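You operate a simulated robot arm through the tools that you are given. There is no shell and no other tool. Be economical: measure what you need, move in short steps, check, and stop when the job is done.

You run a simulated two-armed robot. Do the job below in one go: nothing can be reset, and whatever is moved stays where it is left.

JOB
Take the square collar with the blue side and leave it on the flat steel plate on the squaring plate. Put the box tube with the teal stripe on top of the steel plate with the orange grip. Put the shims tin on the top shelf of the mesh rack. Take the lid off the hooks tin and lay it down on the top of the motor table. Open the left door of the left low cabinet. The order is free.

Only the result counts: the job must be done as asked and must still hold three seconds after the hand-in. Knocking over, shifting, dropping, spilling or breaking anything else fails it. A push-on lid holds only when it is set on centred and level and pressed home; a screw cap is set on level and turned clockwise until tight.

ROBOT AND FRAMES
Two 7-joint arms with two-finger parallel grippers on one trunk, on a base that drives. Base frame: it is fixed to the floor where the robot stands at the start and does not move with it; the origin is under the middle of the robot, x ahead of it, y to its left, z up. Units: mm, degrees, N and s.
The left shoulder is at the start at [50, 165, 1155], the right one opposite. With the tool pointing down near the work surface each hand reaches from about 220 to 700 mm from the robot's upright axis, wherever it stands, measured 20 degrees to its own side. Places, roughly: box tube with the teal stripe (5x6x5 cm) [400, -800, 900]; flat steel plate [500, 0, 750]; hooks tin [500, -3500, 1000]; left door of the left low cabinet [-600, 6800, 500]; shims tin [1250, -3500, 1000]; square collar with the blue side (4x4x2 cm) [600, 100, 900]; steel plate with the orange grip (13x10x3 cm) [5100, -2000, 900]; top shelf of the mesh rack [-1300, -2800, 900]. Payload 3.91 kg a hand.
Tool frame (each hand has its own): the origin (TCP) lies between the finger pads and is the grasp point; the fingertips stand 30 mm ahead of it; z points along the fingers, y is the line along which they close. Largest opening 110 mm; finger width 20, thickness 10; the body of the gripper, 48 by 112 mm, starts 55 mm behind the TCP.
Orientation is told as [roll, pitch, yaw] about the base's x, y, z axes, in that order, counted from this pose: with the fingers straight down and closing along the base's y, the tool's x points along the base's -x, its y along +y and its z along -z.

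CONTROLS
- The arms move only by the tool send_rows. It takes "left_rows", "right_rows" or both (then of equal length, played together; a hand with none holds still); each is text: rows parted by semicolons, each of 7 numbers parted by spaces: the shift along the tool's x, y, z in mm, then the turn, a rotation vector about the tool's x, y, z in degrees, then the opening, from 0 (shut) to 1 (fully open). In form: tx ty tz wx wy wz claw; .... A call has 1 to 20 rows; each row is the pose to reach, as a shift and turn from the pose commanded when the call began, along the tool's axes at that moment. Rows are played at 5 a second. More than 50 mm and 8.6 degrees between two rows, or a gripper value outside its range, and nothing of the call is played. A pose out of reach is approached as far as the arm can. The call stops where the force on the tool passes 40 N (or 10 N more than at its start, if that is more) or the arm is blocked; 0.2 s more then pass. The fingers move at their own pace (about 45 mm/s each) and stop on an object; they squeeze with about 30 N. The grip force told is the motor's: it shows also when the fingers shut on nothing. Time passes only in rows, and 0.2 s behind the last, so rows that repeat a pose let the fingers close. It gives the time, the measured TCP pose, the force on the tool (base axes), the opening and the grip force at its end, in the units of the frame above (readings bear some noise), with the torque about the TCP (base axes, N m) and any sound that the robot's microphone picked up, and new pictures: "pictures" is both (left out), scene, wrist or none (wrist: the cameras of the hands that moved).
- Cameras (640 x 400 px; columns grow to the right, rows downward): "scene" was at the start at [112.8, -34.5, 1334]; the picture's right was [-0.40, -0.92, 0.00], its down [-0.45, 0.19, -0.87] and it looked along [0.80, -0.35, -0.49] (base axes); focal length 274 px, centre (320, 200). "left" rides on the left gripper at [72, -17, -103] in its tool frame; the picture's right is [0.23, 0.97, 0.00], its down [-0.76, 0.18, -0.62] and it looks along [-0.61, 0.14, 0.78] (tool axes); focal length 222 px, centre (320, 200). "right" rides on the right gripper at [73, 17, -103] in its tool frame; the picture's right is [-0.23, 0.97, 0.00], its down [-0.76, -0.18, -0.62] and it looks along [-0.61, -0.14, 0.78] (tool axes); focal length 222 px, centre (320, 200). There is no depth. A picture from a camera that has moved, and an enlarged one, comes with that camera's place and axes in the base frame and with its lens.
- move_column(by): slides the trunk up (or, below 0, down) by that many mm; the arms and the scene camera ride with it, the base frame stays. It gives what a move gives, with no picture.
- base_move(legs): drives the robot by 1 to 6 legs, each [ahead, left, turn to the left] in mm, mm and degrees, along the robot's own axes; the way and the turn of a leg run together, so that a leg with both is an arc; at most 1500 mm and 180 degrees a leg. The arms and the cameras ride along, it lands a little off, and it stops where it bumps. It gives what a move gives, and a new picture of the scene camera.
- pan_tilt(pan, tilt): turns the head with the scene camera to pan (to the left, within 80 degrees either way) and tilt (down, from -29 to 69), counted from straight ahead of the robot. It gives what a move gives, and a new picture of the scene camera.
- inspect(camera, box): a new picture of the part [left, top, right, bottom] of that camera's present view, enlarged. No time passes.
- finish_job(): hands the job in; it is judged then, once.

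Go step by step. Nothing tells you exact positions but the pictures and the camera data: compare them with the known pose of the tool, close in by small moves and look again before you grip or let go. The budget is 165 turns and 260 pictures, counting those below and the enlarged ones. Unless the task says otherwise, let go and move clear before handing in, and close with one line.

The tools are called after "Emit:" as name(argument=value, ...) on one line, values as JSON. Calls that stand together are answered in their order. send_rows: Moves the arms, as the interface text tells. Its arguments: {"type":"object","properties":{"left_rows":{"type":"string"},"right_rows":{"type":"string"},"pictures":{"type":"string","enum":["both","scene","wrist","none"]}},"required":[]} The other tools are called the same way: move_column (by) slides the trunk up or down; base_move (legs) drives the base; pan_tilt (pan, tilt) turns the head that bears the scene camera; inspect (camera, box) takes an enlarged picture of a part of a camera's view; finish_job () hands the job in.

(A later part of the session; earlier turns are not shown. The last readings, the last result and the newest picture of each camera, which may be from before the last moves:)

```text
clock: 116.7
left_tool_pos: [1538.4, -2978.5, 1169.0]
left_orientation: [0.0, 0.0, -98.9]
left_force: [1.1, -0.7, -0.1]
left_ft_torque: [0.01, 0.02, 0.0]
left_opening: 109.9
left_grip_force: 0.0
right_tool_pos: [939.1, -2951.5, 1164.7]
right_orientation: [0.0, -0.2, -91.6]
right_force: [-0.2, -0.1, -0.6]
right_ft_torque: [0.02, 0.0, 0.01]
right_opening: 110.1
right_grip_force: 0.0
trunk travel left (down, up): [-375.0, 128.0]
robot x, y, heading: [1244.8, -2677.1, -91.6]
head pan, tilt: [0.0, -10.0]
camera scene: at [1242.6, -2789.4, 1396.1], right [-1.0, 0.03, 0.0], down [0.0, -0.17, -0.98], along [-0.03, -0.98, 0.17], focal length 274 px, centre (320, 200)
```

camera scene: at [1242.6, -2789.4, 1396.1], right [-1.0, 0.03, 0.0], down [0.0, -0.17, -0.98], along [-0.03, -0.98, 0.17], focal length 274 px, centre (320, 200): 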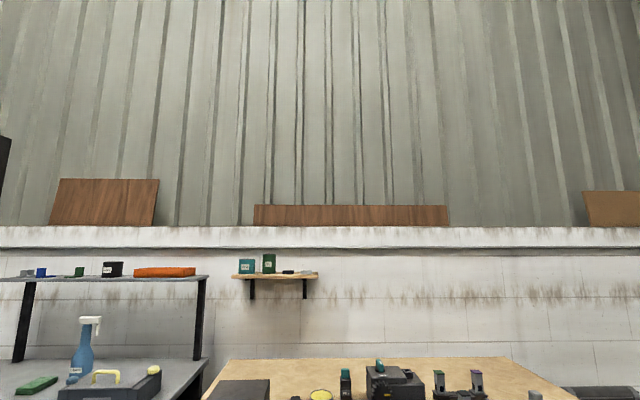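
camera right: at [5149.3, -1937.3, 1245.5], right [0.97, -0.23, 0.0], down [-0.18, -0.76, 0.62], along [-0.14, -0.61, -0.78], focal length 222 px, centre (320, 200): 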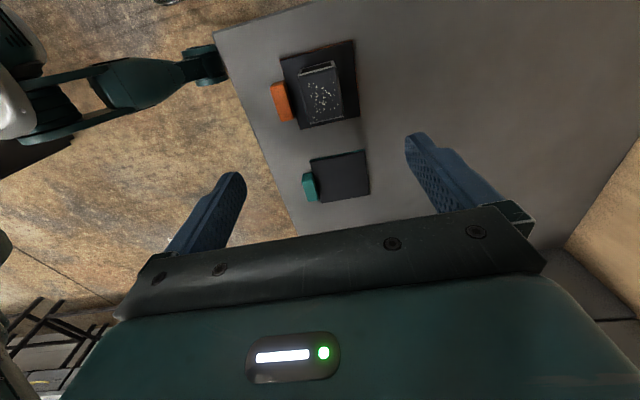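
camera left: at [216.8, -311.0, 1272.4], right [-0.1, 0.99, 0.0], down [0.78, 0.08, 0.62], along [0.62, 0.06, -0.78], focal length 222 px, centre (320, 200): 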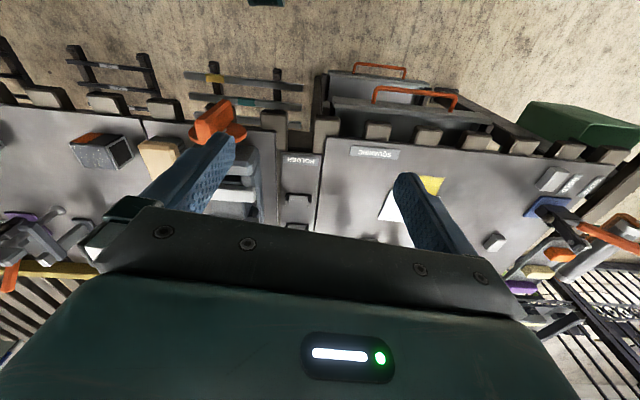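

This bench carries the motor and its controls, so it is the motor table. I'll move in front of the hooks tin.

Emit:
base_move(legs=[[0, -470, 1.4], [330, 0, 0]])

Emit:
pan_tilt(pan=-15, tilt=40)

Emit:
inspect(camera="right", box=[0, 0, 640, 400])

```text
clock: 121.2
left_tool_pos: [1078.2, -3286.6, 1168.9]
left_orientation: [0.0, 0.0, -96.8]
left_force: [0.5, 0.6, -1.1]
left_ft_torque: [0.0, 0.03, -0.01]
left_opening: 110.1
left_grip_force: 0.0
right_tool_pos: [478.7, -3285.3, 1165.2]
right_orientation: [0.1, -0.2, -89.4]
right_force: [-0.3, -0.3, -0.5]
right_ft_torque: [0.0, -0.04, -0.01]
right_opening: 110.0
right_grip_force: 0.0
trunk travel left (down, up): [-375.0, 128.0]
robot x, y, heading: [778.9, -2997.0, -89.3]
head pan, tilt: [0.0, -10.0]
camera scene: at [775.5, -3109.7, 1396.1], right [-1.0, -0.01, 0.0], down [0.0, -0.17, -0.98], along [0.01, -0.98, 0.17], focal length 274 px, centre (320, 200)
```

scene: 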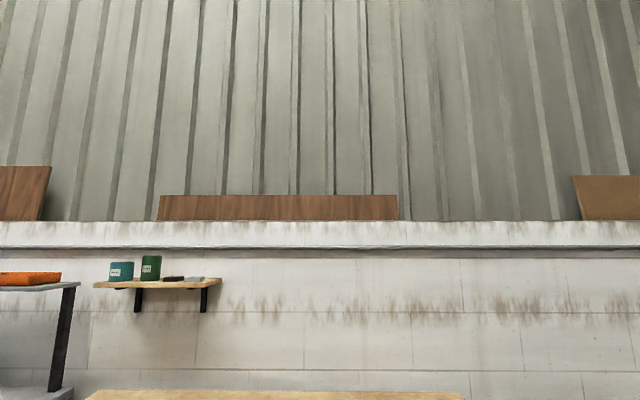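

```text
clock: 122.4
left_tool_pos: [1078.8, -3286.3, 1170.6]
left_orientation: [-0.1, 0.0, -96.8]
left_force: [0.0, -0.6, 0.0]
left_ft_torque: [0.01, -0.01, 0.03]
left_opening: 109.8
left_grip_force: 0.1
right_tool_pos: [478.3, -3281.4, 1166.6]
right_orientation: [0.1, -0.1, -89.3]
right_force: [0.1, 0.0, -0.1]
right_ft_torque: [0.07, -0.02, -0.02]
right_opening: 110.0
right_grip_force: 0.0
trunk travel left (down, up): [-375.0, 128.0]
robot x, y, heading: [773.7, -2997.7, -89.3]
head pan, tilt: [-15.0, 40.0]
camera scene: at [753.4, -3107.2, 1317.3], right [-0.97, 0.25, 0.0], down [0.16, 0.62, -0.77], along [-0.19, -0.74, -0.64], focal length 274 px, centre (320, 200)
```

scene: 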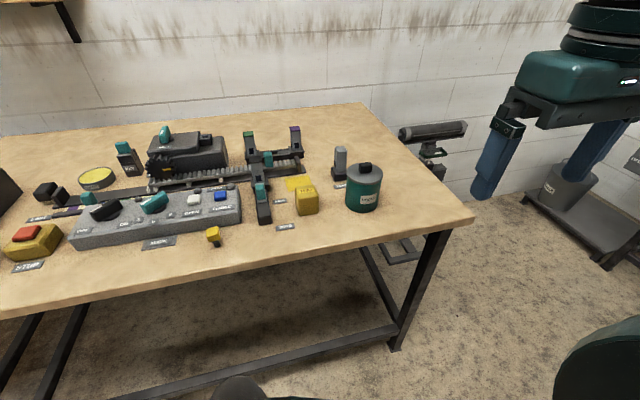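

```text
1.00 times, centred on (320, 200) of right (not enlarged: the box is as wide or as high as the picture)
camera zoom: at [495.4, -3211.0, 1269.3], right [0.98, -0.22, 0.0], down [-0.17, -0.76, 0.62], along [-0.13, -0.61, -0.78], focal length 222 px, centre (320, 200)
```

zoom: 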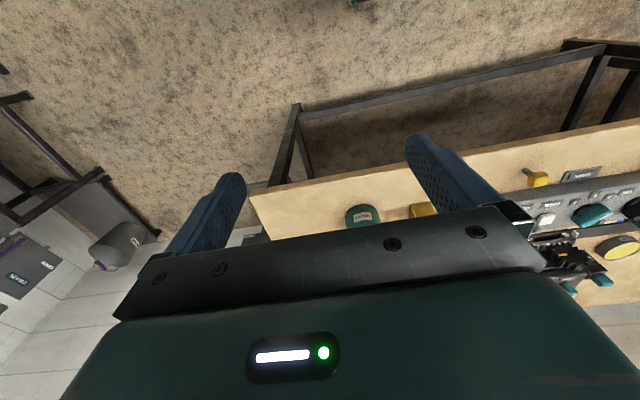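

Triangulating the hooks lid gives about [504,-3626,934]. I'll move a bit closer and right, then bring the right hand over it.

Emit:
base_move(legs=[[90, -75, -0.7]])

Emit:
inspect(camera="scene", box=[260, 120, 500, 270])

```text
clock: 123.7
left_tool_pos: [1001.2, -3382.4, 1168.1]
left_orientation: [0.0, 0.0, -97.5]
left_force: [-0.2, -0.3, 0.9]
left_ft_torque: [0.05, -0.02, 0.04]
left_opening: 110.0
left_grip_force: 0.1
right_tool_pos: [401.8, -3372.2, 1165.3]
right_orientation: [0.1, 0.0, -90.1]
right_force: [-0.2, -0.6, -0.3]
right_ft_torque: [0.02, -0.06, 0.01]
right_opening: 110.1
right_grip_force: 0.1
trunk travel left (down, up): [-375.0, 128.0]
robot x, y, heading: [704.4, -3088.6, -90.1]
head pan, tilt: [-15.0, 40.0]
camera scene: at [679.0, -3199.9, 1317.1], right [-0.97, 0.26, 0.0], down [0.17, 0.62, -0.77], along [-0.2, -0.74, -0.64], focal length 274 px, centre (320, 200)
```

scene: 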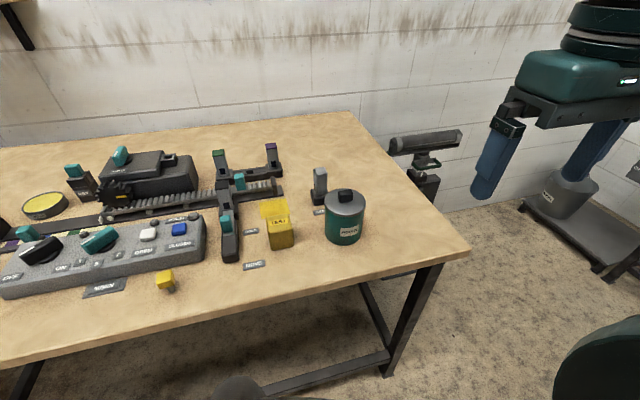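

```text
2.67 times, centred on (380, 195) of scene
camera zoom: at [679.0, -3199.9, 1317.1], right [-0.97, 0.26, 0.0], down [0.17, 0.62, -0.77], along [-0.2, -0.74, -0.64], focal length 732 px, centre (160, 213)
```

zoom: 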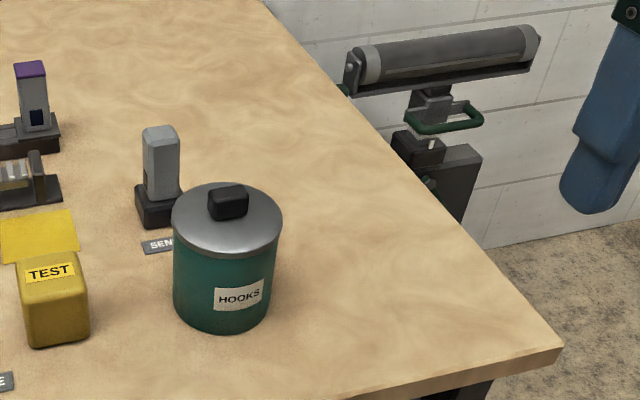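

Lid top about [519,-3595,955]. Moving the right hand above it.

Emit:
send_rows(right_rows="-37 20 0 0 0 0 1; -74 40 0 0 0 0 1; -111 60 10 0 0 0 1; -148 80 20 0 0 0 1; -185 100 40 0 0 0 0.8; -223 117 60 0 0 0 0.6; -223 117 60 0 0 0 0.6")

Emit:
inspect(camera="right", box=[200, 50, 440, 200])

```text
clock: 125.3
left_tool_pos: [1002.4, -3382.0, 1169.1]
left_orientation: [0.0, 0.0, -97.4]
left_force: [0.6, -0.6, 0.6]
left_ft_torque: [-0.01, 0.02, 0.0]
left_opening: 109.8
left_grip_force: 0.0
right_tool_pos: [521.2, -3593.2, 1105.3]
right_orientation: [0.0, -0.2, -90.2]
right_force: [0.2, -1.1, -0.4]
right_ft_torque: [-0.01, 0.0, 0.01]
right_opening: 66.3
right_grip_force: 0.0
trunk travel left (down, up): [-375.0, 128.0]
robot x, y, heading: [701.7, -3089.8, -90.1]
head pan, tilt: [-15.0, 40.0]
camera scene: at [679.6, -3198.5, 1317.3], right [-0.97, 0.26, 0.0], down [0.17, 0.62, -0.77], along [-0.2, -0.74, -0.64], focal length 274 px, centre (320, 200)
camera right: at [537.9, -3520.6, 1209.3], right [0.97, -0.23, 0.0], down [-0.18, -0.76, 0.63], along [-0.14, -0.61, -0.78], focal length 222 px, centre (320, 200)
```

scene: 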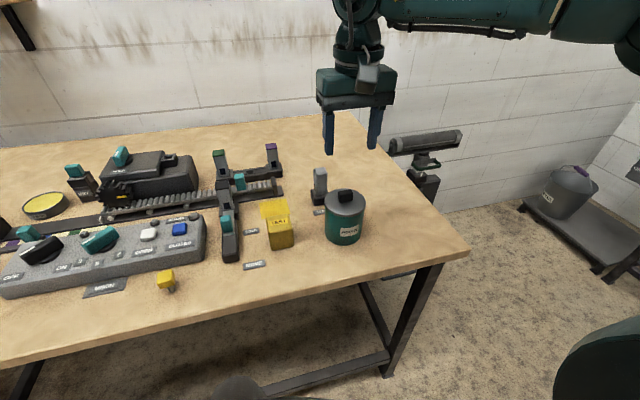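
right: 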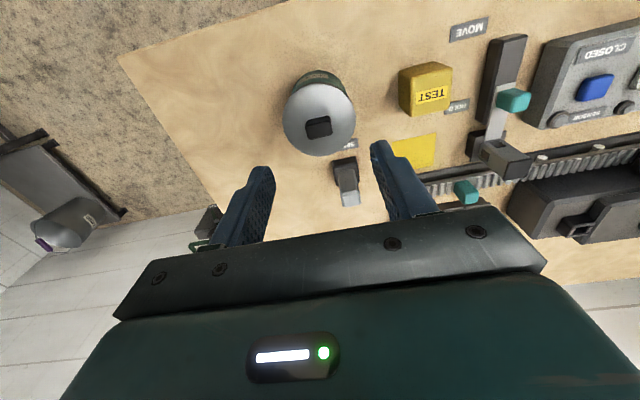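

```text
2.67 times, centred on (320, 125) of right
camera zoom: at [537.9, -3520.6, 1209.3], right [0.97, -0.23, 0.0], down [-0.18, -0.76, 0.63], along [-0.14, -0.61, -0.78], focal length 592 px, centre (320, 400)
```

zoom: 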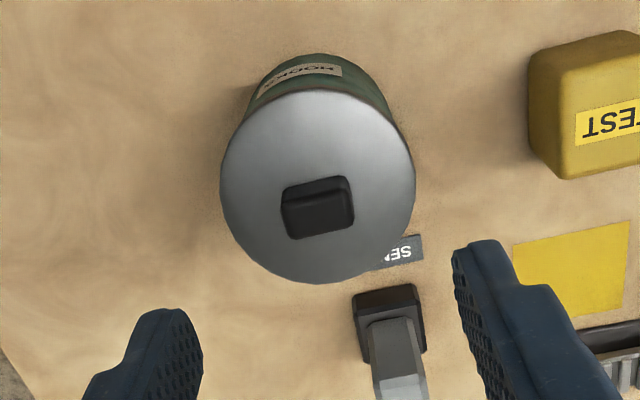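

Knob near [517,-3608]; align and descend to inspect closer.

Emit:
send_rows(right_rows="-14 -4 0 0 0 0 0.6; -14 -4 40 0 0 0 0.6; -14 -4 75 0 0 0 0.6; -14 -4 75 0 0 0 0.6", pictures="wrist")

Emit:
inspect(camera="right", box=[200, 80, 440, 230])

Emit:
inspect(camera="scene", box=[270, 140, 430, 240])

```text
clock: 126.3
left_tool_pos: [1002.2, -3382.7, 1169.2]
left_orientation: [0.0, 0.1, -97.5]
left_force: [0.7, -0.7, -0.3]
left_ft_torque: [0.01, 0.0, -0.03]
left_opening: 110.1
left_grip_force: 0.0
right_tool_pos: [515.8, -3610.0, 1028.4]
right_orientation: [0.1, -0.1, -90.2]
right_force: [-0.2, 0.7, 0.6]
right_ft_torque: [-0.03, 0.03, 0.0]
right_opening: 65.9
right_grip_force: 0.0
trunk travel left (down, up): [-375.0, 128.0]
robot x, y, heading: [700.4, -3091.2, -90.1]
head pan, tilt: [-15.0, 40.0]
camera right: at [534.2, -3538.2, 1133.5], right [0.97, -0.23, 0.0], down [-0.18, -0.76, 0.62], along [-0.14, -0.61, -0.78], focal length 222 px, centre (320, 200)
```

right: 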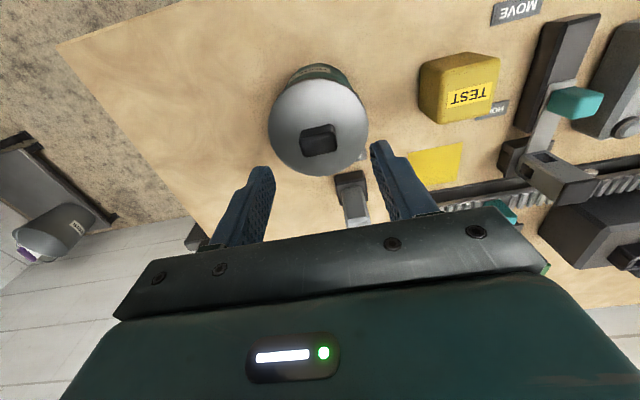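

```text
2.67 times, centred on (320, 155) of right
camera zoom: at [534.2, -3538.2, 1133.5], right [0.97, -0.23, 0.0], down [-0.18, -0.76, 0.62], along [-0.14, -0.61, -0.78], focal length 592 px, centre (320, 320)
```

zoom: 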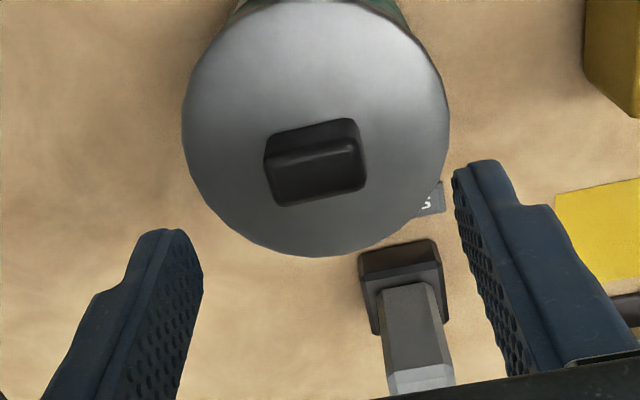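

```text
4.00 times, centred on (350, 190) of scene
camera zoom: at [679.7, -3199.0, 1317.2], right [-0.97, 0.26, 0.0], down [0.17, 0.62, -0.77], along [-0.2, -0.74, -0.64], focal length 1098 px, centre (200, 240)
```

zoom: 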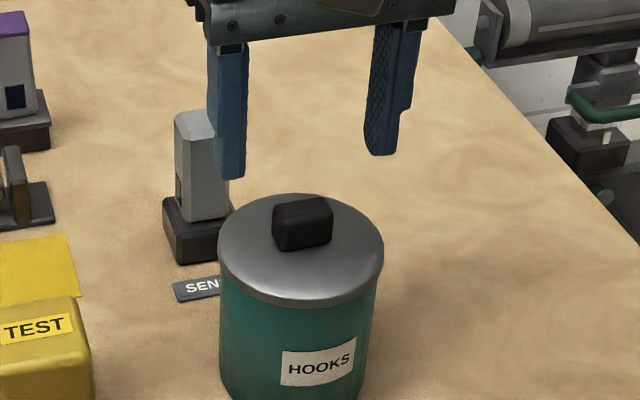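

Aligned. Descend so the tips stand just above the lid, and close on the knob.

Emit:
send_rows(right_rows="0 0 25 0 0 0 0.6; 0 0 43 0 0 0 0.6; 0 0 43 0 0 0 0.1; 0 0 43 0 0 0 0.1; 0 0 43 0 0 0 0.1; 0 0 43 0 0 0 0.1; 0 0 43 0 0 0 0.1", pictures="wrist")

Emit:
inspect(camera="scene", box=[270, 140, 430, 240])

```text
clock: 127.9
left_tool_pos: [1001.9, -3382.7, 1169.7]
left_orientation: [0.0, 0.0, -97.5]
left_force: [-0.3, 0.0, 0.2]
left_ft_torque: [0.02, 0.01, -0.05]
left_opening: 109.9
left_grip_force: 0.0
right_tool_pos: [511.2, -3604.8, 987.8]
right_orientation: [0.0, -0.2, -90.2]
right_force: [0.5, -0.2, 0.3]
right_ft_torque: [-0.01, -0.04, 0.01]
right_opening: 28.7
right_grip_force: 29.9
right hand out of reach, approached as far as the arm can: row 2, 3, 4, 5, 6, 7
trunk travel left (down, up): [-375.0, 128.0]
robot x, y, heading: [705.9, -3088.8, -90.1]
head pan, tilt: [-15.0, 40.0]
camera right: at [530.6, -3533.2, 1092.0], right [0.97, -0.23, 0.0], down [-0.18, -0.76, 0.62], along [-0.14, -0.61, -0.78], focal length 222 px, centre (320, 200)
```

right: 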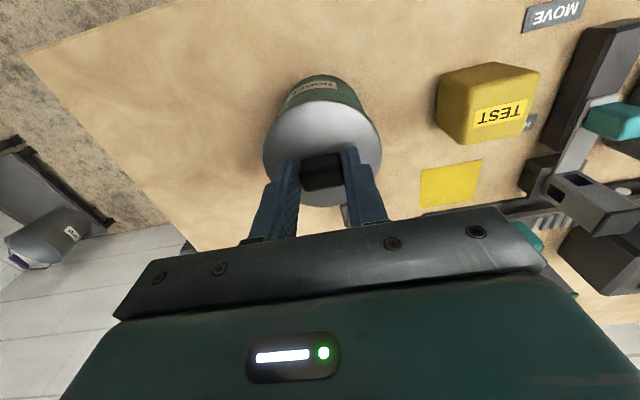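

```text
4.00 times, centred on (350, 190) of scene
camera zoom: at [679.6, -3199.2, 1317.2], right [-0.97, 0.26, 0.0], down [0.17, 0.62, -0.77], along [-0.2, -0.74, -0.64], focal length 1098 px, centre (200, 240)
```

zoom: 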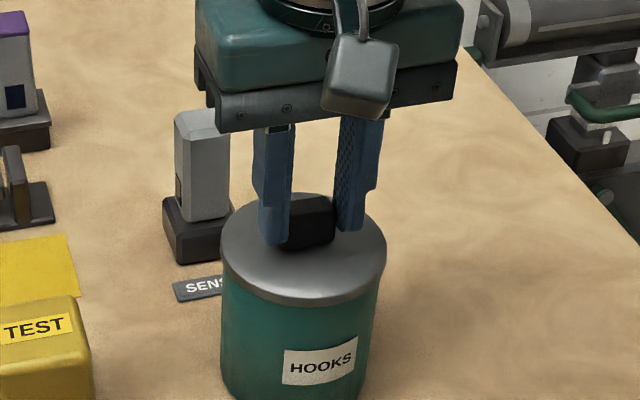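

Knob gripped at 28.7 mm. Lifting a little to see if the lid separates.

Emit:
send_rows(right_rows="0 0 -6 0 0 0 0.1; 0 0 -12 0 0 0 0.1; 0 0 -20 0 0 0 0.1; 0 0 -20 0 0 0 0.1", pictures="none")

Emit:
inspect(camera="scene", box=[270, 140, 430, 240])

```text
clock: 128.9
left_tool_pos: [1002.3, -3383.5, 1169.3]
left_orientation: [0.0, 0.0, -97.5]
left_force: [-0.4, -0.5, -0.2]
left_ft_torque: [0.01, 0.05, -0.03]
left_opening: 109.9
left_grip_force: 0.1
right_tool_pos: [510.4, -3604.3, 1008.5]
right_orientation: [0.1, -0.1, -90.2]
right_force: [0.3, 0.2, -1.8]
right_ft_torque: [0.0, 0.0, 0.02]
right_opening: 28.8
right_grip_force: 30.2
trunk travel left (down, up): [-375.0, 128.0]
robot x, y, heading: [702.6, -3089.9, -89.9]
head pan, tilt: [-15.0, 40.0]
```

```text
4.00 times, centred on (350, 190) of scene
camera zoom: at [679.5, -3199.3, 1317.2], right [-0.97, 0.26, 0.0], down [0.17, 0.62, -0.77], along [-0.2, -0.74, -0.64], focal length 1098 px, centre (200, 240)
```

zoom: 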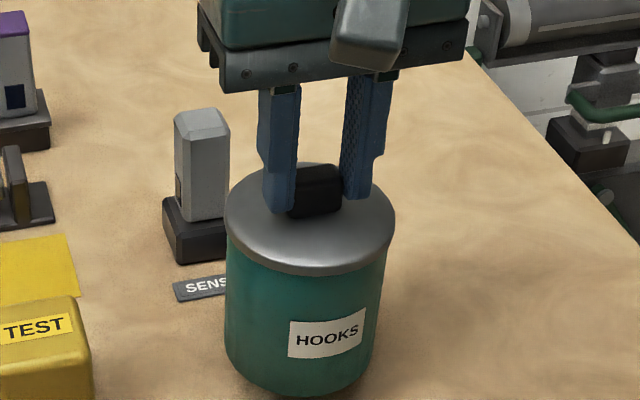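

The whole tin came up with the lid, so the lid clings and I need the other hand to hold the body. I'll set the tin back down first and release.

Emit:
send_rows(right_rows="0 0 7 0 0 0 0.1; 0 0 14 0 0 0 0.1; 0 0 19.5 0 0 0 0.1; 0 0 19.5 0 0 0 0.1; 0 0 19.5 0 0 0 0.5; 0 0 19.5 0 0 0 0.5; 0 0 19.5 0 0 0 0.5; 0 0 -20 0 0 0 0.5; 0 0 -60 0 0 0 0.6; 0 0 -100 0 0 0 0.6", pictures="scene")

Emit:
inspect(camera="scene", box=[270, 140, 510, 290])

```text
clock: 131.1
left_tool_pos: [1002.6, -3381.7, 1168.7]
left_orientation: [0.0, 0.1, -97.5]
left_force: [0.0, -0.6, -0.1]
left_ft_torque: [-0.03, 0.01, 0.03]
left_opening: 110.0
left_grip_force: 0.1
right_tool_pos: [510.7, -3606.2, 1107.7]
right_orientation: [0.0, -0.2, -90.2]
right_force: [0.1, -0.5, 0.0]
right_ft_torque: [0.01, 0.01, 0.01]
right_opening: 66.0
right_grip_force: 0.2
trunk travel left (down, up): [-375.0, 128.0]
robot x, y, heading: [700.4, -3088.9, -90.4]
head pan, tilt: [-15.0, 40.0]
camera scene: at [679.7, -3198.9, 1317.2], right [-0.97, 0.26, 0.0], down [0.17, 0.62, -0.77], along [-0.2, -0.74, -0.64], focal length 274 px, centre (320, 200)
```

scene: 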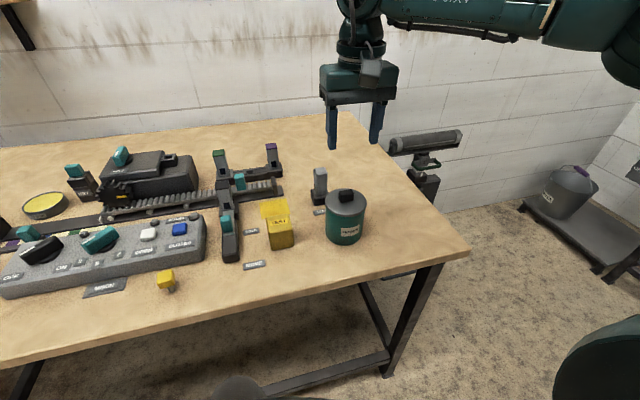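

```text
2.67 times, centred on (390, 215) of scene
camera zoom: at [679.7, -3198.9, 1317.2], right [-0.97, 0.26, 0.0], down [0.17, 0.62, -0.77], along [-0.2, -0.74, -0.64], focal length 732 px, centre (133, 160)
```

zoom: 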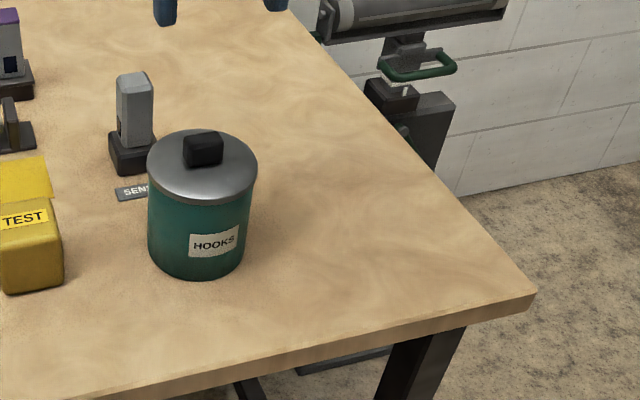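

The lid is back on and the tin stands. I'll shift the base 150 mm right so the left hand can hold the body from the front while the right pulls the knob.

Emit:
base_move(legs=[[12, -150, 0.3]])

Emit:
pan_tilt(pan=5, tilt=45)

Emit:
inspect(camera="scene", box=[220, 140, 460, 290])

```text
clock: 132.5
left_tool_pos: [848.3, -3392.5, 1170.1]
left_orientation: [0.0, 0.0, -97.4]
left_force: [-0.9, -0.5, -0.3]
left_ft_torque: [0.04, -0.04, 0.0]
left_opening: 110.2
left_grip_force: 0.1
right_tool_pos: [357.7, -3620.3, 1106.8]
right_orientation: [0.1, -0.1, -89.9]
right_force: [0.8, -0.1, 0.1]
right_ft_torque: [-0.03, -0.04, 0.01]
right_opening: 66.2
right_grip_force: 0.0
trunk travel left (down, up): [-375.0, 128.0]
robot x, y, heading: [547.0, -3104.7, -89.7]
head pan, tilt: [-15.0, 40.0]
camera scene: at [524.5, -3211.7, 1317.2], right [-0.97, 0.25, 0.0], down [0.16, 0.62, -0.77], along [-0.19, -0.74, -0.64], focal length 274 px, centre (320, 200)
```

scene: 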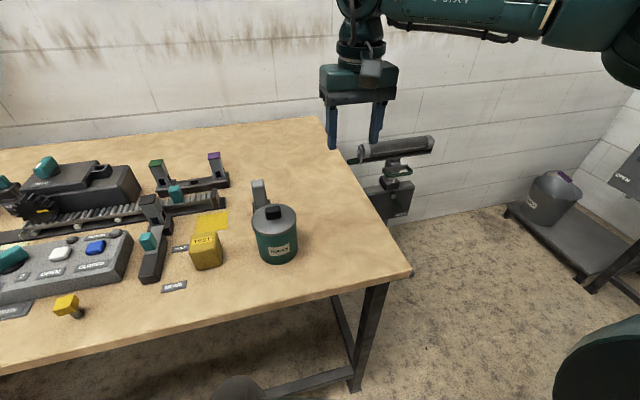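

```text
clock: 133.3
left_tool_pos: [848.0, -3391.6, 1169.4]
left_orientation: [0.0, 0.0, -97.2]
left_force: [-0.6, 0.3, 0.6]
left_ft_torque: [-0.02, -0.01, -0.01]
left_opening: 110.2
left_grip_force: 0.1
right_tool_pos: [358.1, -3619.7, 1106.9]
right_orientation: [0.1, -0.1, -89.9]
right_force: [0.7, -0.4, 0.2]
right_ft_torque: [0.02, 0.01, -0.01]
right_opening: 66.1
right_grip_force: 0.0
trunk travel left (down, up): [-375.0, 128.0]
robot x, y, heading: [544.7, -3100.4, -89.6]
head pan, tilt: [5.0, 45.0]
camera scene: at [554.2, -3210.4, 1310.0], right [-1.0, -0.09, 0.0], down [-0.06, 0.7, -0.71], along [0.06, -0.7, -0.71], focal length 274 px, centre (320, 200)
```

scene: 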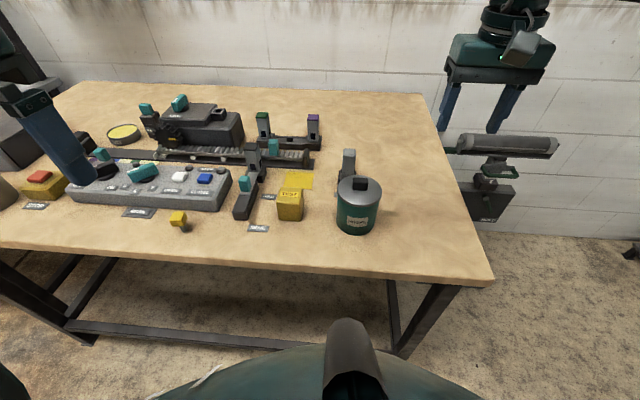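

```text
2.67 times, centred on (340, 215) of scene
camera zoom: at [554.2, -3210.4, 1310.0], right [-1.0, -0.09, 0.0], down [-0.06, 0.7, -0.71], along [0.06, -0.7, -0.71], focal length 732 px, centre (267, 160)
```

zoom: 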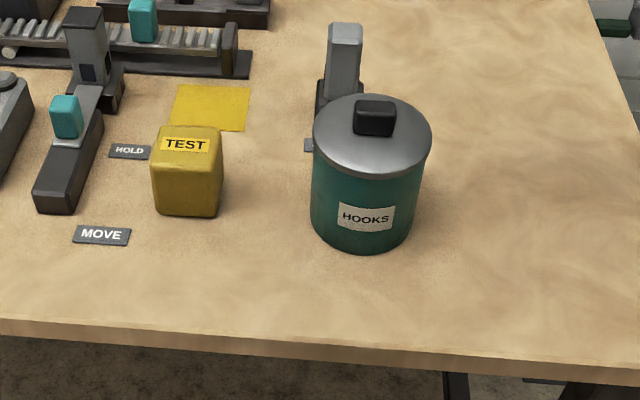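

Bringing the left hand to the pre-grasp place in front of the tin, still pointing down.

Emit:
send_rows(left_rows="-17 -34 10 0 0 2 1; -34 -68 20 0 0 4 1; -51 -102 30 0 0 6 1; -68 -136 40 0 0 8.5 1; -85 -170 55 0 0 11 1; -102 -204 75 0 0 13.5 1; -119 -238 100 0 0 15.5 1; -134 -270 130 0 0 17.4 1; -134 -270 130 0 0 17.4 1", pictures="both")

```text
clock: 135.3
left_tool_pos: [564.0, -3491.5, 1039.8]
left_orientation: [0.0, -0.1, -114.6]
left_force: [-0.9, 0.9, 0.0]
left_ft_torque: [0.0, 0.03, -0.02]
left_opening: 110.2
left_grip_force: 0.1
right_tool_pos: [358.6, -3619.4, 1106.5]
right_orientation: [-0.1, 0.0, -90.0]
right_force: [0.3, 0.1, 0.4]
right_ft_torque: [0.02, -0.02, -0.01]
right_opening: 66.2
right_grip_force: 0.2
trunk travel left (down, up): [-375.0, 128.0]
robot x, y, heading: [545.5, -3098.8, -89.7]
head pan, tilt: [5.0, 45.0]
camera scene: at [554.6, -3210.3, 1310.0], right [-1.0, -0.09, 0.0], down [-0.06, 0.7, -0.71], along [0.06, -0.7, -0.71], focal length 274 px, centre (320, 200)
camera left: at [578.6, -3418.9, 1141.5], right [0.98, -0.2, 0.0], down [-0.15, -0.77, 0.62], along [-0.12, -0.61, -0.78], focal length 222 px, centre (320, 200)
```

scene: 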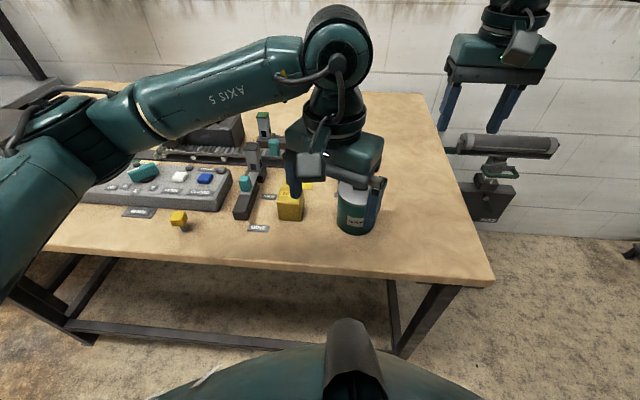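
left: 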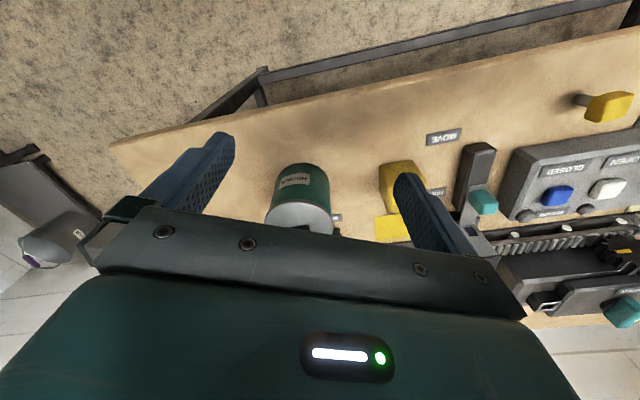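

Now tilting the left hand about its own y by -55° in place so the fingers point forward-down at the tin.

Emit:
send_rows(left_rows="0 0 0 0 -8 0 1; 0 0 0 0 -16 0 1; 0 0 0 0 -24 0 1; 0 0 0 0 -32 0 1; 0 0 0 0 -40 0 1; 0 0 0 0 -48 0 1; 0 0 0 0 -55 0 1; 0 0 0 0 -55 0 1", pictures="both")

```text
clock: 137.1
left_tool_pos: [564.0, -3491.7, 1039.3]
left_orientation: [0.0, -55.1, -114.5]
left_force: [0.0, 0.0, -0.1]
left_ft_torque: [0.02, -0.01, 0.01]
left_opening: 110.1
left_grip_force: 0.0
right_tool_pos: [358.0, -3619.6, 1107.2]
right_orientation: [0.2, -0.2, -89.9]
right_force: [0.2, 1.2, 0.6]
right_ft_torque: [-0.02, -0.02, 0.02]
right_opening: 66.0
right_grip_force: 0.0
trunk travel left (down, up): [-375.0, 128.0]
robot x, y, heading: [547.0, -3098.5, -89.8]
head pan, tilt: [5.0, 45.0]
camera scene: at [554.3, -3210.4, 1309.9], right [-1.0, -0.09, 0.0], down [-0.06, 0.7, -0.71], along [0.06, -0.7, -0.71], focal length 274 px, centre (320, 200)
camera left: at [600.7, -3371.3, 1038.7], right [0.94, -0.29, -0.19], down [0.19, -0.01, 0.98], along [-0.28, -0.96, 0.05], focal length 222 px, centre (320, 200)
```

scene: 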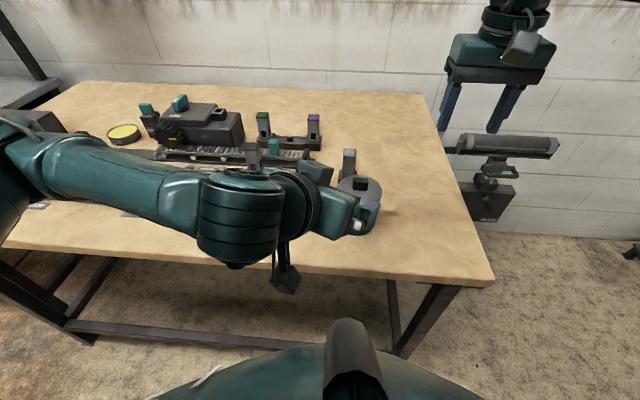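
left: 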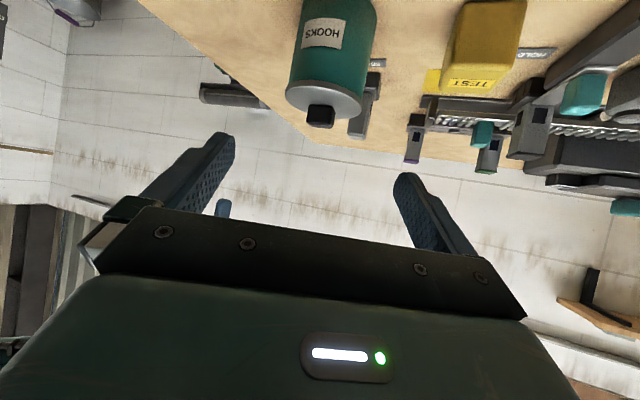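

Orientation works. Lowering to line up with the body and advancing part of the way, then checking.

Emit:
send_rows(left_rows="14 0 9 0 0 0 1; 28 -1 17 0 0 0 1; 28 -1 50 0 0 0 1; 28 -1 80 0 0 0 1; 28 -1 80 0 0 0 1", pictures="both")

Emit:
inspect(camera="scene", box=[260, 130, 500, 280])

```text
clock: 138.3
left_tool_pos: [545.1, -3536.2, 971.8]
left_orientation: [0.1, -54.9, -114.7]
left_force: [0.4, -1.2, -0.2]
left_ft_torque: [0.02, 0.02, 0.0]
left_opening: 109.9
left_grip_force: 0.0
right_tool_pos: [358.4, -3619.7, 1107.6]
right_orientation: [0.0, -0.1, -89.9]
right_force: [0.0, -0.3, -0.3]
right_ft_torque: [0.01, 0.02, -0.02]
right_opening: 66.0
right_grip_force: 0.1
trunk travel left (down, up): [-375.0, 128.0]
robot x, y, heading: [546.0, -3102.7, -89.8]
head pan, tilt: [5.0, 45.0]
camera scene: at [554.4, -3210.3, 1310.0], right [-1.0, -0.09, 0.0], down [-0.06, 0.7, -0.71], along [0.06, -0.7, -0.71], focal length 274 px, centre (320, 200)
camera left: at [581.2, -3415.6, 970.4], right [0.94, -0.29, -0.19], down [0.19, -0.01, 0.98], along [-0.28, -0.96, 0.05], focal length 222 px, centre (320, 200)
```

scene: 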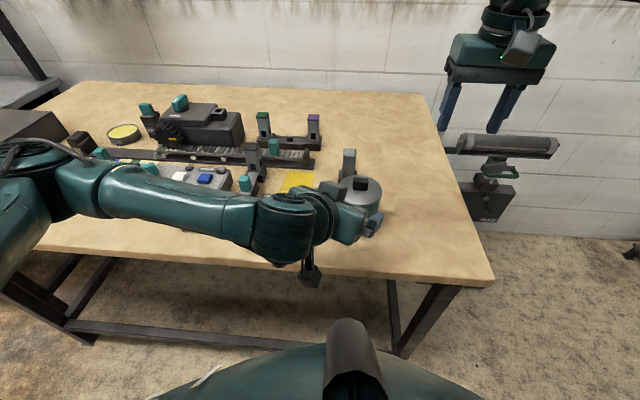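
left: 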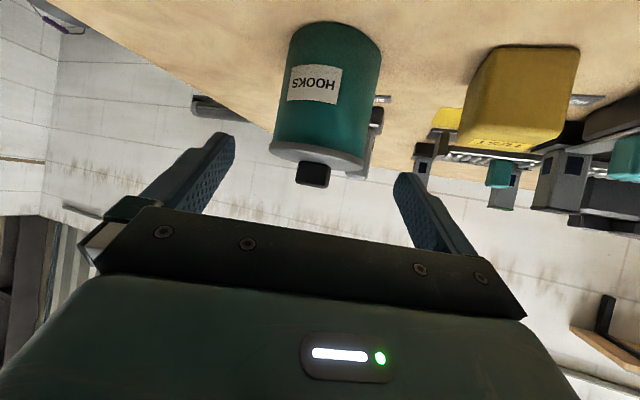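

```text
2.67 times, centred on (380, 205) of scene
camera zoom: at [554.4, -3210.3, 1310.0], right [-1.0, -0.09, 0.0], down [-0.06, 0.7, -0.71], along [0.06, -0.7, -0.71], focal length 732 px, centre (160, 187)
```

zoom: 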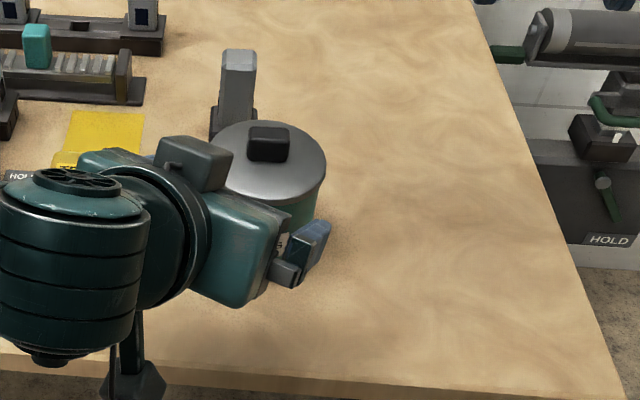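

Centred between the fingers. Advancing the rest along the tool axis and closing gently on the body.

Emit:
send_rows(left_rows="0 1.5 30 0 0 0 1; 0 1.5 60 0 0 0 1; 0 1.5 86 0 0 0 1; 0 1.5 86 0 0 0 1", pictures="both")

Emit:
inspect(camera="scene", box=[260, 130, 500, 280])

```text
clock: 139.3
left_tool_pos: [515.4, -3601.0, 922.5]
left_orientation: [0.1, -54.9, -114.6]
left_force: [1.2, -0.2, 0.8]
left_ft_torque: [0.0, 0.02, 0.01]
left_opening: 109.9
left_grip_force: 0.0
right_tool_pos: [357.4, -3619.3, 1106.4]
right_orientation: [0.1, -0.1, -89.9]
right_force: [0.3, -0.3, -0.5]
right_ft_torque: [-0.01, 0.01, -0.01]
right_opening: 65.9
right_grip_force: 0.1
trunk travel left (down, up): [-375.0, 128.0]
robot x, y, heading: [547.1, -3102.1, -89.9]
head pan, tilt: [5.0, 45.0]
camera scene: at [554.4, -3210.3, 1310.0], right [-1.0, -0.09, 0.0], down [-0.06, 0.7, -0.71], along [0.06, -0.7, -0.71], focal length 274 px, centre (320, 200)
camera left: at [551.3, -3479.8, 921.5], right [0.94, -0.29, -0.19], down [0.19, -0.01, 0.98], along [-0.28, -0.96, 0.05], focal length 222 px, centre (320, 200)
```

scene: 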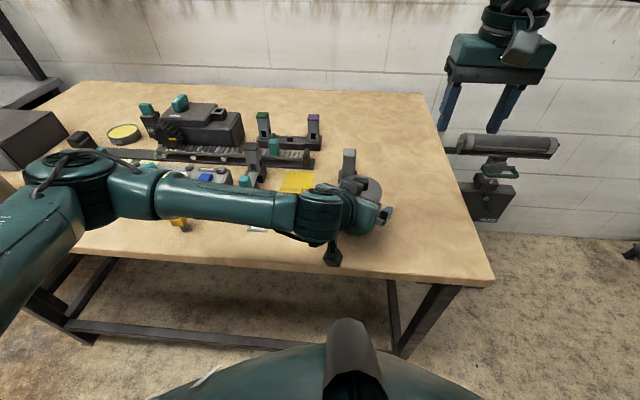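
left: 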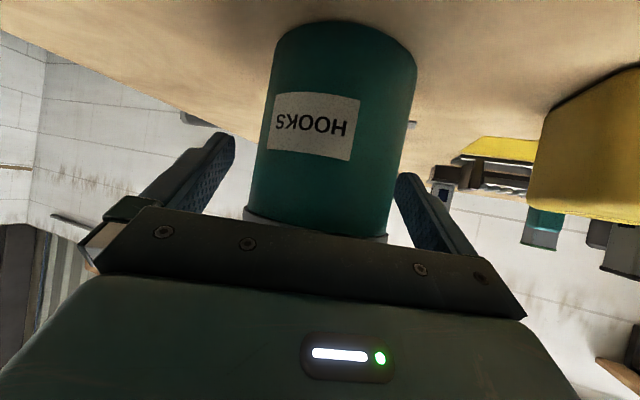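

```text
2.67 times, centred on (380, 205) of scene
camera zoom: at [554.4, -3210.3, 1310.0], right [-1.0, -0.09, 0.0], down [-0.06, 0.7, -0.71], along [0.06, -0.7, -0.71], focal length 732 px, centre (160, 187)
```

zoom: 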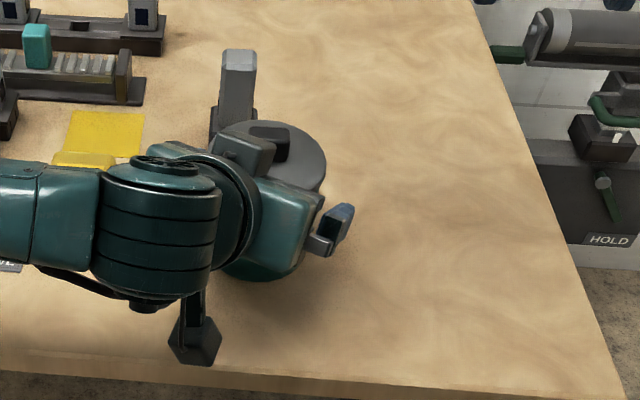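

The hand is around the body. I'll tilt 8° flatter to give the right hand more room, then close on the tin.

Emit:
send_rows(left_rows="0 0 0 0 -4 0 1; 0 0 0 0 -8 0 1; 0 0 0 0 -8 0 0.65; 0 0 0 0 -8 0 0.65; 0 0 0 0 -8 0 0.65; 0 0 0 0 -8 0 0.65", pictures="wrist")

Emit:
inspect(camera="scene", box=[260, 130, 500, 280])

Emit:
inspect(camera="right", box=[320, 0, 640, 200])

```text
clock: 140.7
left_tool_pos: [526.2, -3609.7, 927.5]
left_orientation: [0.7, -57.2, -115.5]
left_force: [-0.4, -0.6, -0.9]
left_ft_torque: [0.01, 0.0, -0.03]
left_opening: 77.6
left_grip_force: 29.7
left hand out of reach, approached as far as the arm can: row 1, 2, 3, 4, 5, 6
right_tool_pos: [357.5, -3620.3, 1106.5]
right_orientation: [0.1, 0.0, -89.9]
right_force: [-0.1, -0.6, 0.4]
right_ft_torque: [-0.01, 0.03, 0.02]
right_opening: 66.0
right_grip_force: 0.0
trunk travel left (down, up): [-375.0, 128.0]
robot x, y, heading: [547.0, -3102.8, -89.9]
head pan, tilt: [5.0, 45.0]
camera left: at [563.7, -3489.6, 921.4], right [0.94, -0.3, -0.18], down [0.2, 0.03, 0.98], along [-0.29, -0.95, 0.09], focal length 222 px, centre (320, 200)
```

left: 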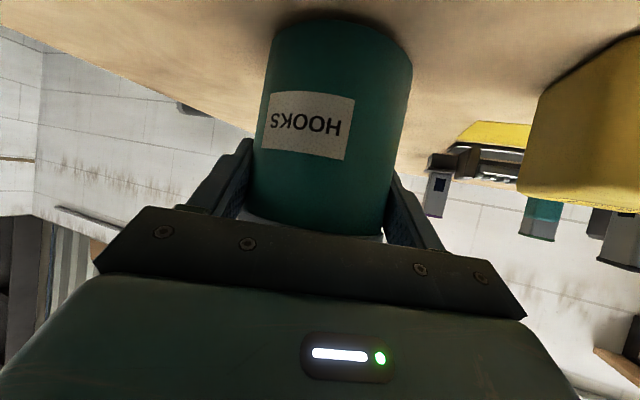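

```text
2.67 times, centred on (380, 205) of scene
camera zoom: at [554.3, -3210.5, 1309.9], right [-1.0, -0.09, 0.0], down [-0.06, 0.7, -0.71], along [0.06, -0.7, -0.71], focal length 732 px, centre (160, 187)
```

zoom: 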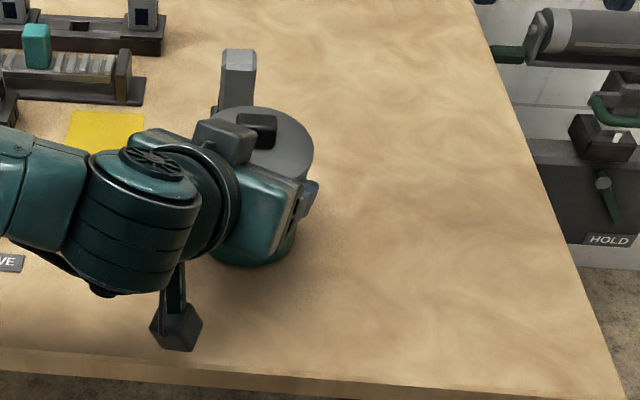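

```text
2.00 times, centred on (480, 100) of right
camera zoom: at [376.3, -3547.6, 1210.7], right [0.97, -0.22, 0.0], down [-0.18, -0.76, 0.62], along [-0.14, -0.61, -0.78], focal length 444 px, centre (0, 400)
```

zoom: 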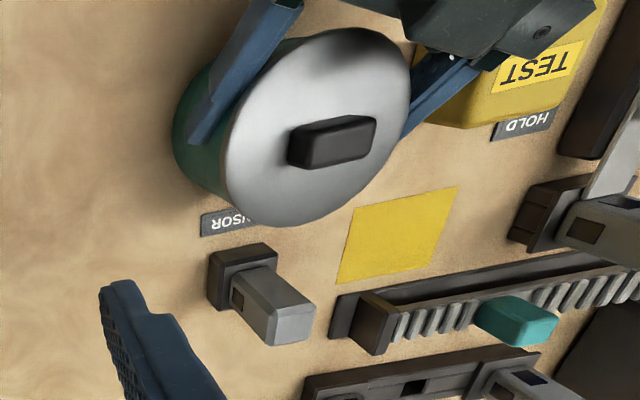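

The left hand holds the body (77.6 mm). The knob is now near [521,-3614]; bringing the right hand over it at a safe height.

Emit:
send_rows(right_rows="0 0 -25 0 0 0 0.6; 1 40 -25 0 0 0 0.6; 3 80 -25 0 0 0 0.6; 5 120 -25 0 0 0 0.6; 6 163 -25 0 0 0 0.6; 6 163 -25 0 0 0 0.6", pictures="both")

Emit:
inspect(camera="right", box=[160, 0, 480, 200])

Emit:
inspect(camera="scene", box=[220, 60, 460, 210])

```text
clock: 142.1
left_tool_pos: [526.9, -3609.7, 927.1]
left_orientation: [0.8, -57.2, -115.7]
left_force: [0.3, 0.1, -1.4]
left_ft_torque: [0.0, -0.03, -0.01]
left_opening: 77.6
left_grip_force: 29.9
right_tool_pos: [417.2, -3559.2, 1125.6]
right_orientation: [0.2, -0.2, -89.9]
right_force: [-0.4, -0.2, 0.1]
right_ft_torque: [0.0, -0.01, 0.05]
right_opening: 65.7
right_grip_force: 0.1
right hand out of reach, approached as far as the arm can: row 2, 3, 4, 5, 6
trunk travel left (down, up): [-375.0, 128.0]
robot x, y, heading: [546.1, -3102.2, -90.1]
head pan, tilt: [5.0, 45.0]
camera scene: at [554.4, -3210.4, 1309.9], right [-1.0, -0.09, 0.0], down [-0.06, 0.7, -0.71], along [0.06, -0.7, -0.71], focal length 274 px, centre (320, 200)
camera right: at [434.2, -3486.9, 1229.7], right [0.97, -0.22, 0.0], down [-0.18, -0.76, 0.62], along [-0.14, -0.61, -0.78], focal length 222 px, centre (320, 200)
```

scene: 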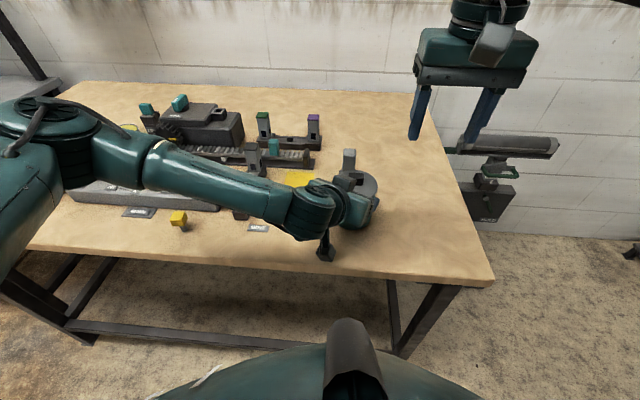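
right: 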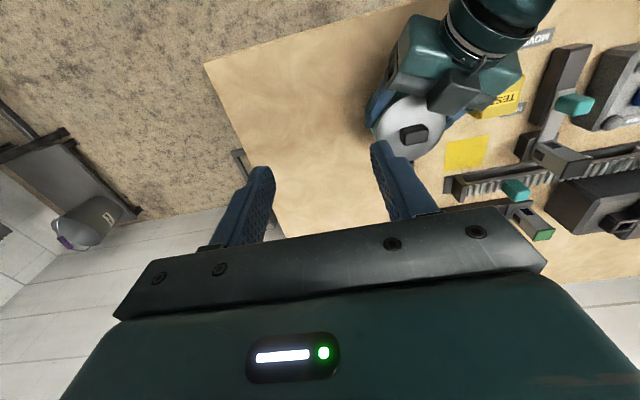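

```text
2.00 times, centred on (320, 100) of right
camera zoom: at [434.2, -3486.9, 1229.7], right [0.97, -0.22, 0.0], down [-0.18, -0.76, 0.62], along [-0.14, -0.61, -0.78], focal length 444 px, centre (320, 400)
```

zoom: 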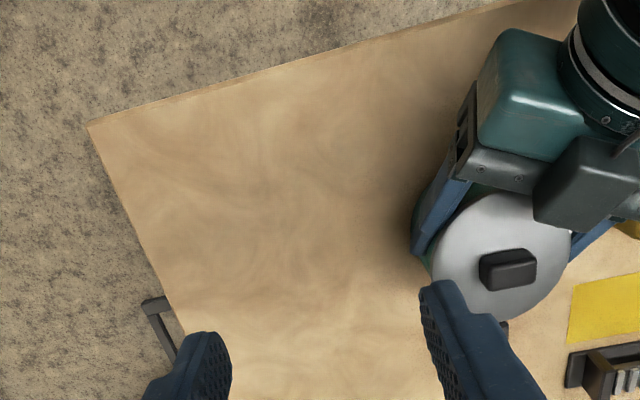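

```text
2.67 times, centred on (340, 135) of scene
camera zoom: at [554.4, -3210.4, 1309.9], right [-1.0, -0.09, 0.0], down [-0.06, 0.7, -0.71], along [0.06, -0.7, -0.71], focal length 732 px, centre (267, 373)
```

zoom: 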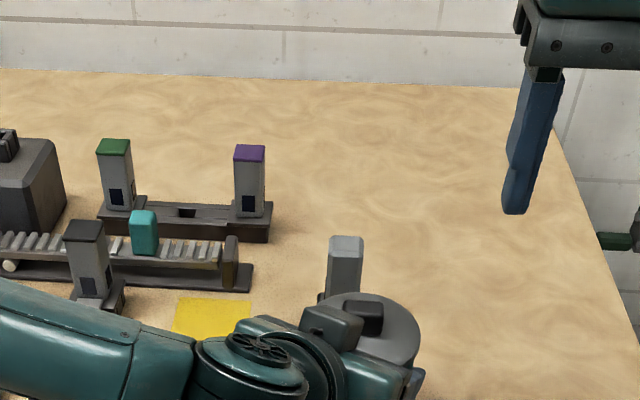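

The right arm can't reach that far across. I'll have the left hand lift the tin and bring it nearer and to the right: 70 up, 90 back, 70 right.

Emit:
send_rows(left_rows="-10 0 -7 0 0 0 0.65; -20 -0 -14 0 0 0 0.65; -31 -10 -25 0 0 0 0.65; -42 -30 -40 0 0 0 0.65; -38 -60 -55 0 0 0 0.65; -34 -85 -70 0 0 0 0.65; -31 -102 -81 0 0 0 0.65; -31 -102 -81 0 0 0 0.65", pictures="both")

Emit:
inspect(camera="right", box=[160, 0, 480, 200])

```text
clock: 143.9
left_tool_pos: [454.3, -3517.7, 995.5]
left_orientation: [0.8, -57.2, -115.6]
left_force: [-0.9, -0.4, -1.9]
left_ft_torque: [0.0, 0.03, 0.0]
left_opening: 77.5
left_grip_force: 30.0
right_tool_pos: [415.2, -3559.8, 1126.4]
right_orientation: [0.2, 0.0, -89.9]
right_force: [1.1, -0.5, 0.4]
right_ft_torque: [-0.03, -0.01, 0.06]
right_opening: 66.1
right_grip_force: 0.0
trunk travel left (down, up): [-375.0, 128.0]
robot x, y, heading: [547.5, -3103.9, -89.9]
head pan, tilt: [5.0, 45.0]
camera scene: at [554.5, -3210.5, 1309.9], right [-1.0, -0.09, 0.0], down [-0.06, 0.7, -0.71], along [0.06, -0.7, -0.71], focal length 274 px, centre (320, 200)
camera left: at [491.2, -3397.1, 990.3], right [0.94, -0.3, -0.18], down [0.2, 0.03, 0.98], along [-0.29, -0.95, 0.09], focal length 222 px, centre (320, 200)
```

scene: 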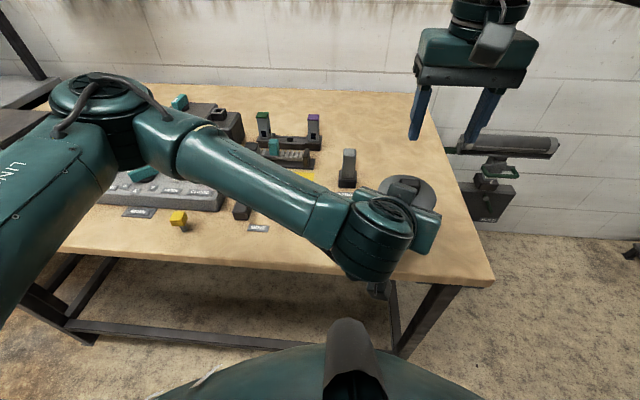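
left: 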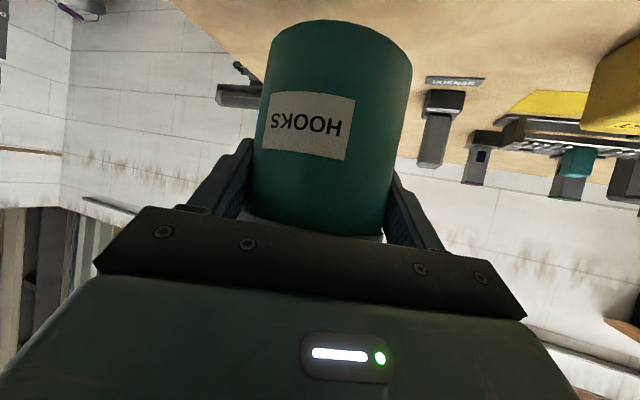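

```text
2.00 times, centred on (320, 100) of right
camera zoom: at [434.0, -3487.4, 1229.5], right [0.97, -0.22, 0.0], down [-0.18, -0.76, 0.62], along [-0.14, -0.61, -0.78], focal length 444 px, centre (320, 400)
```

zoom: 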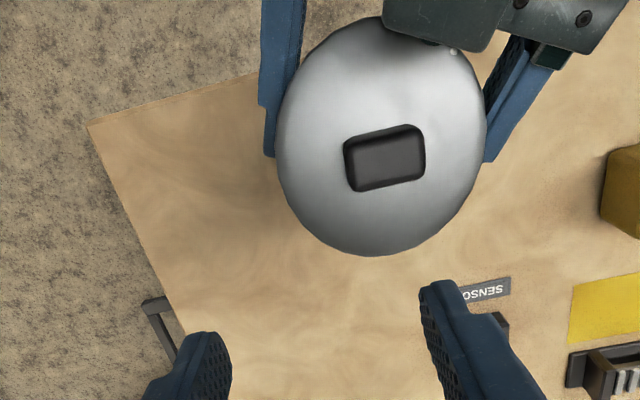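

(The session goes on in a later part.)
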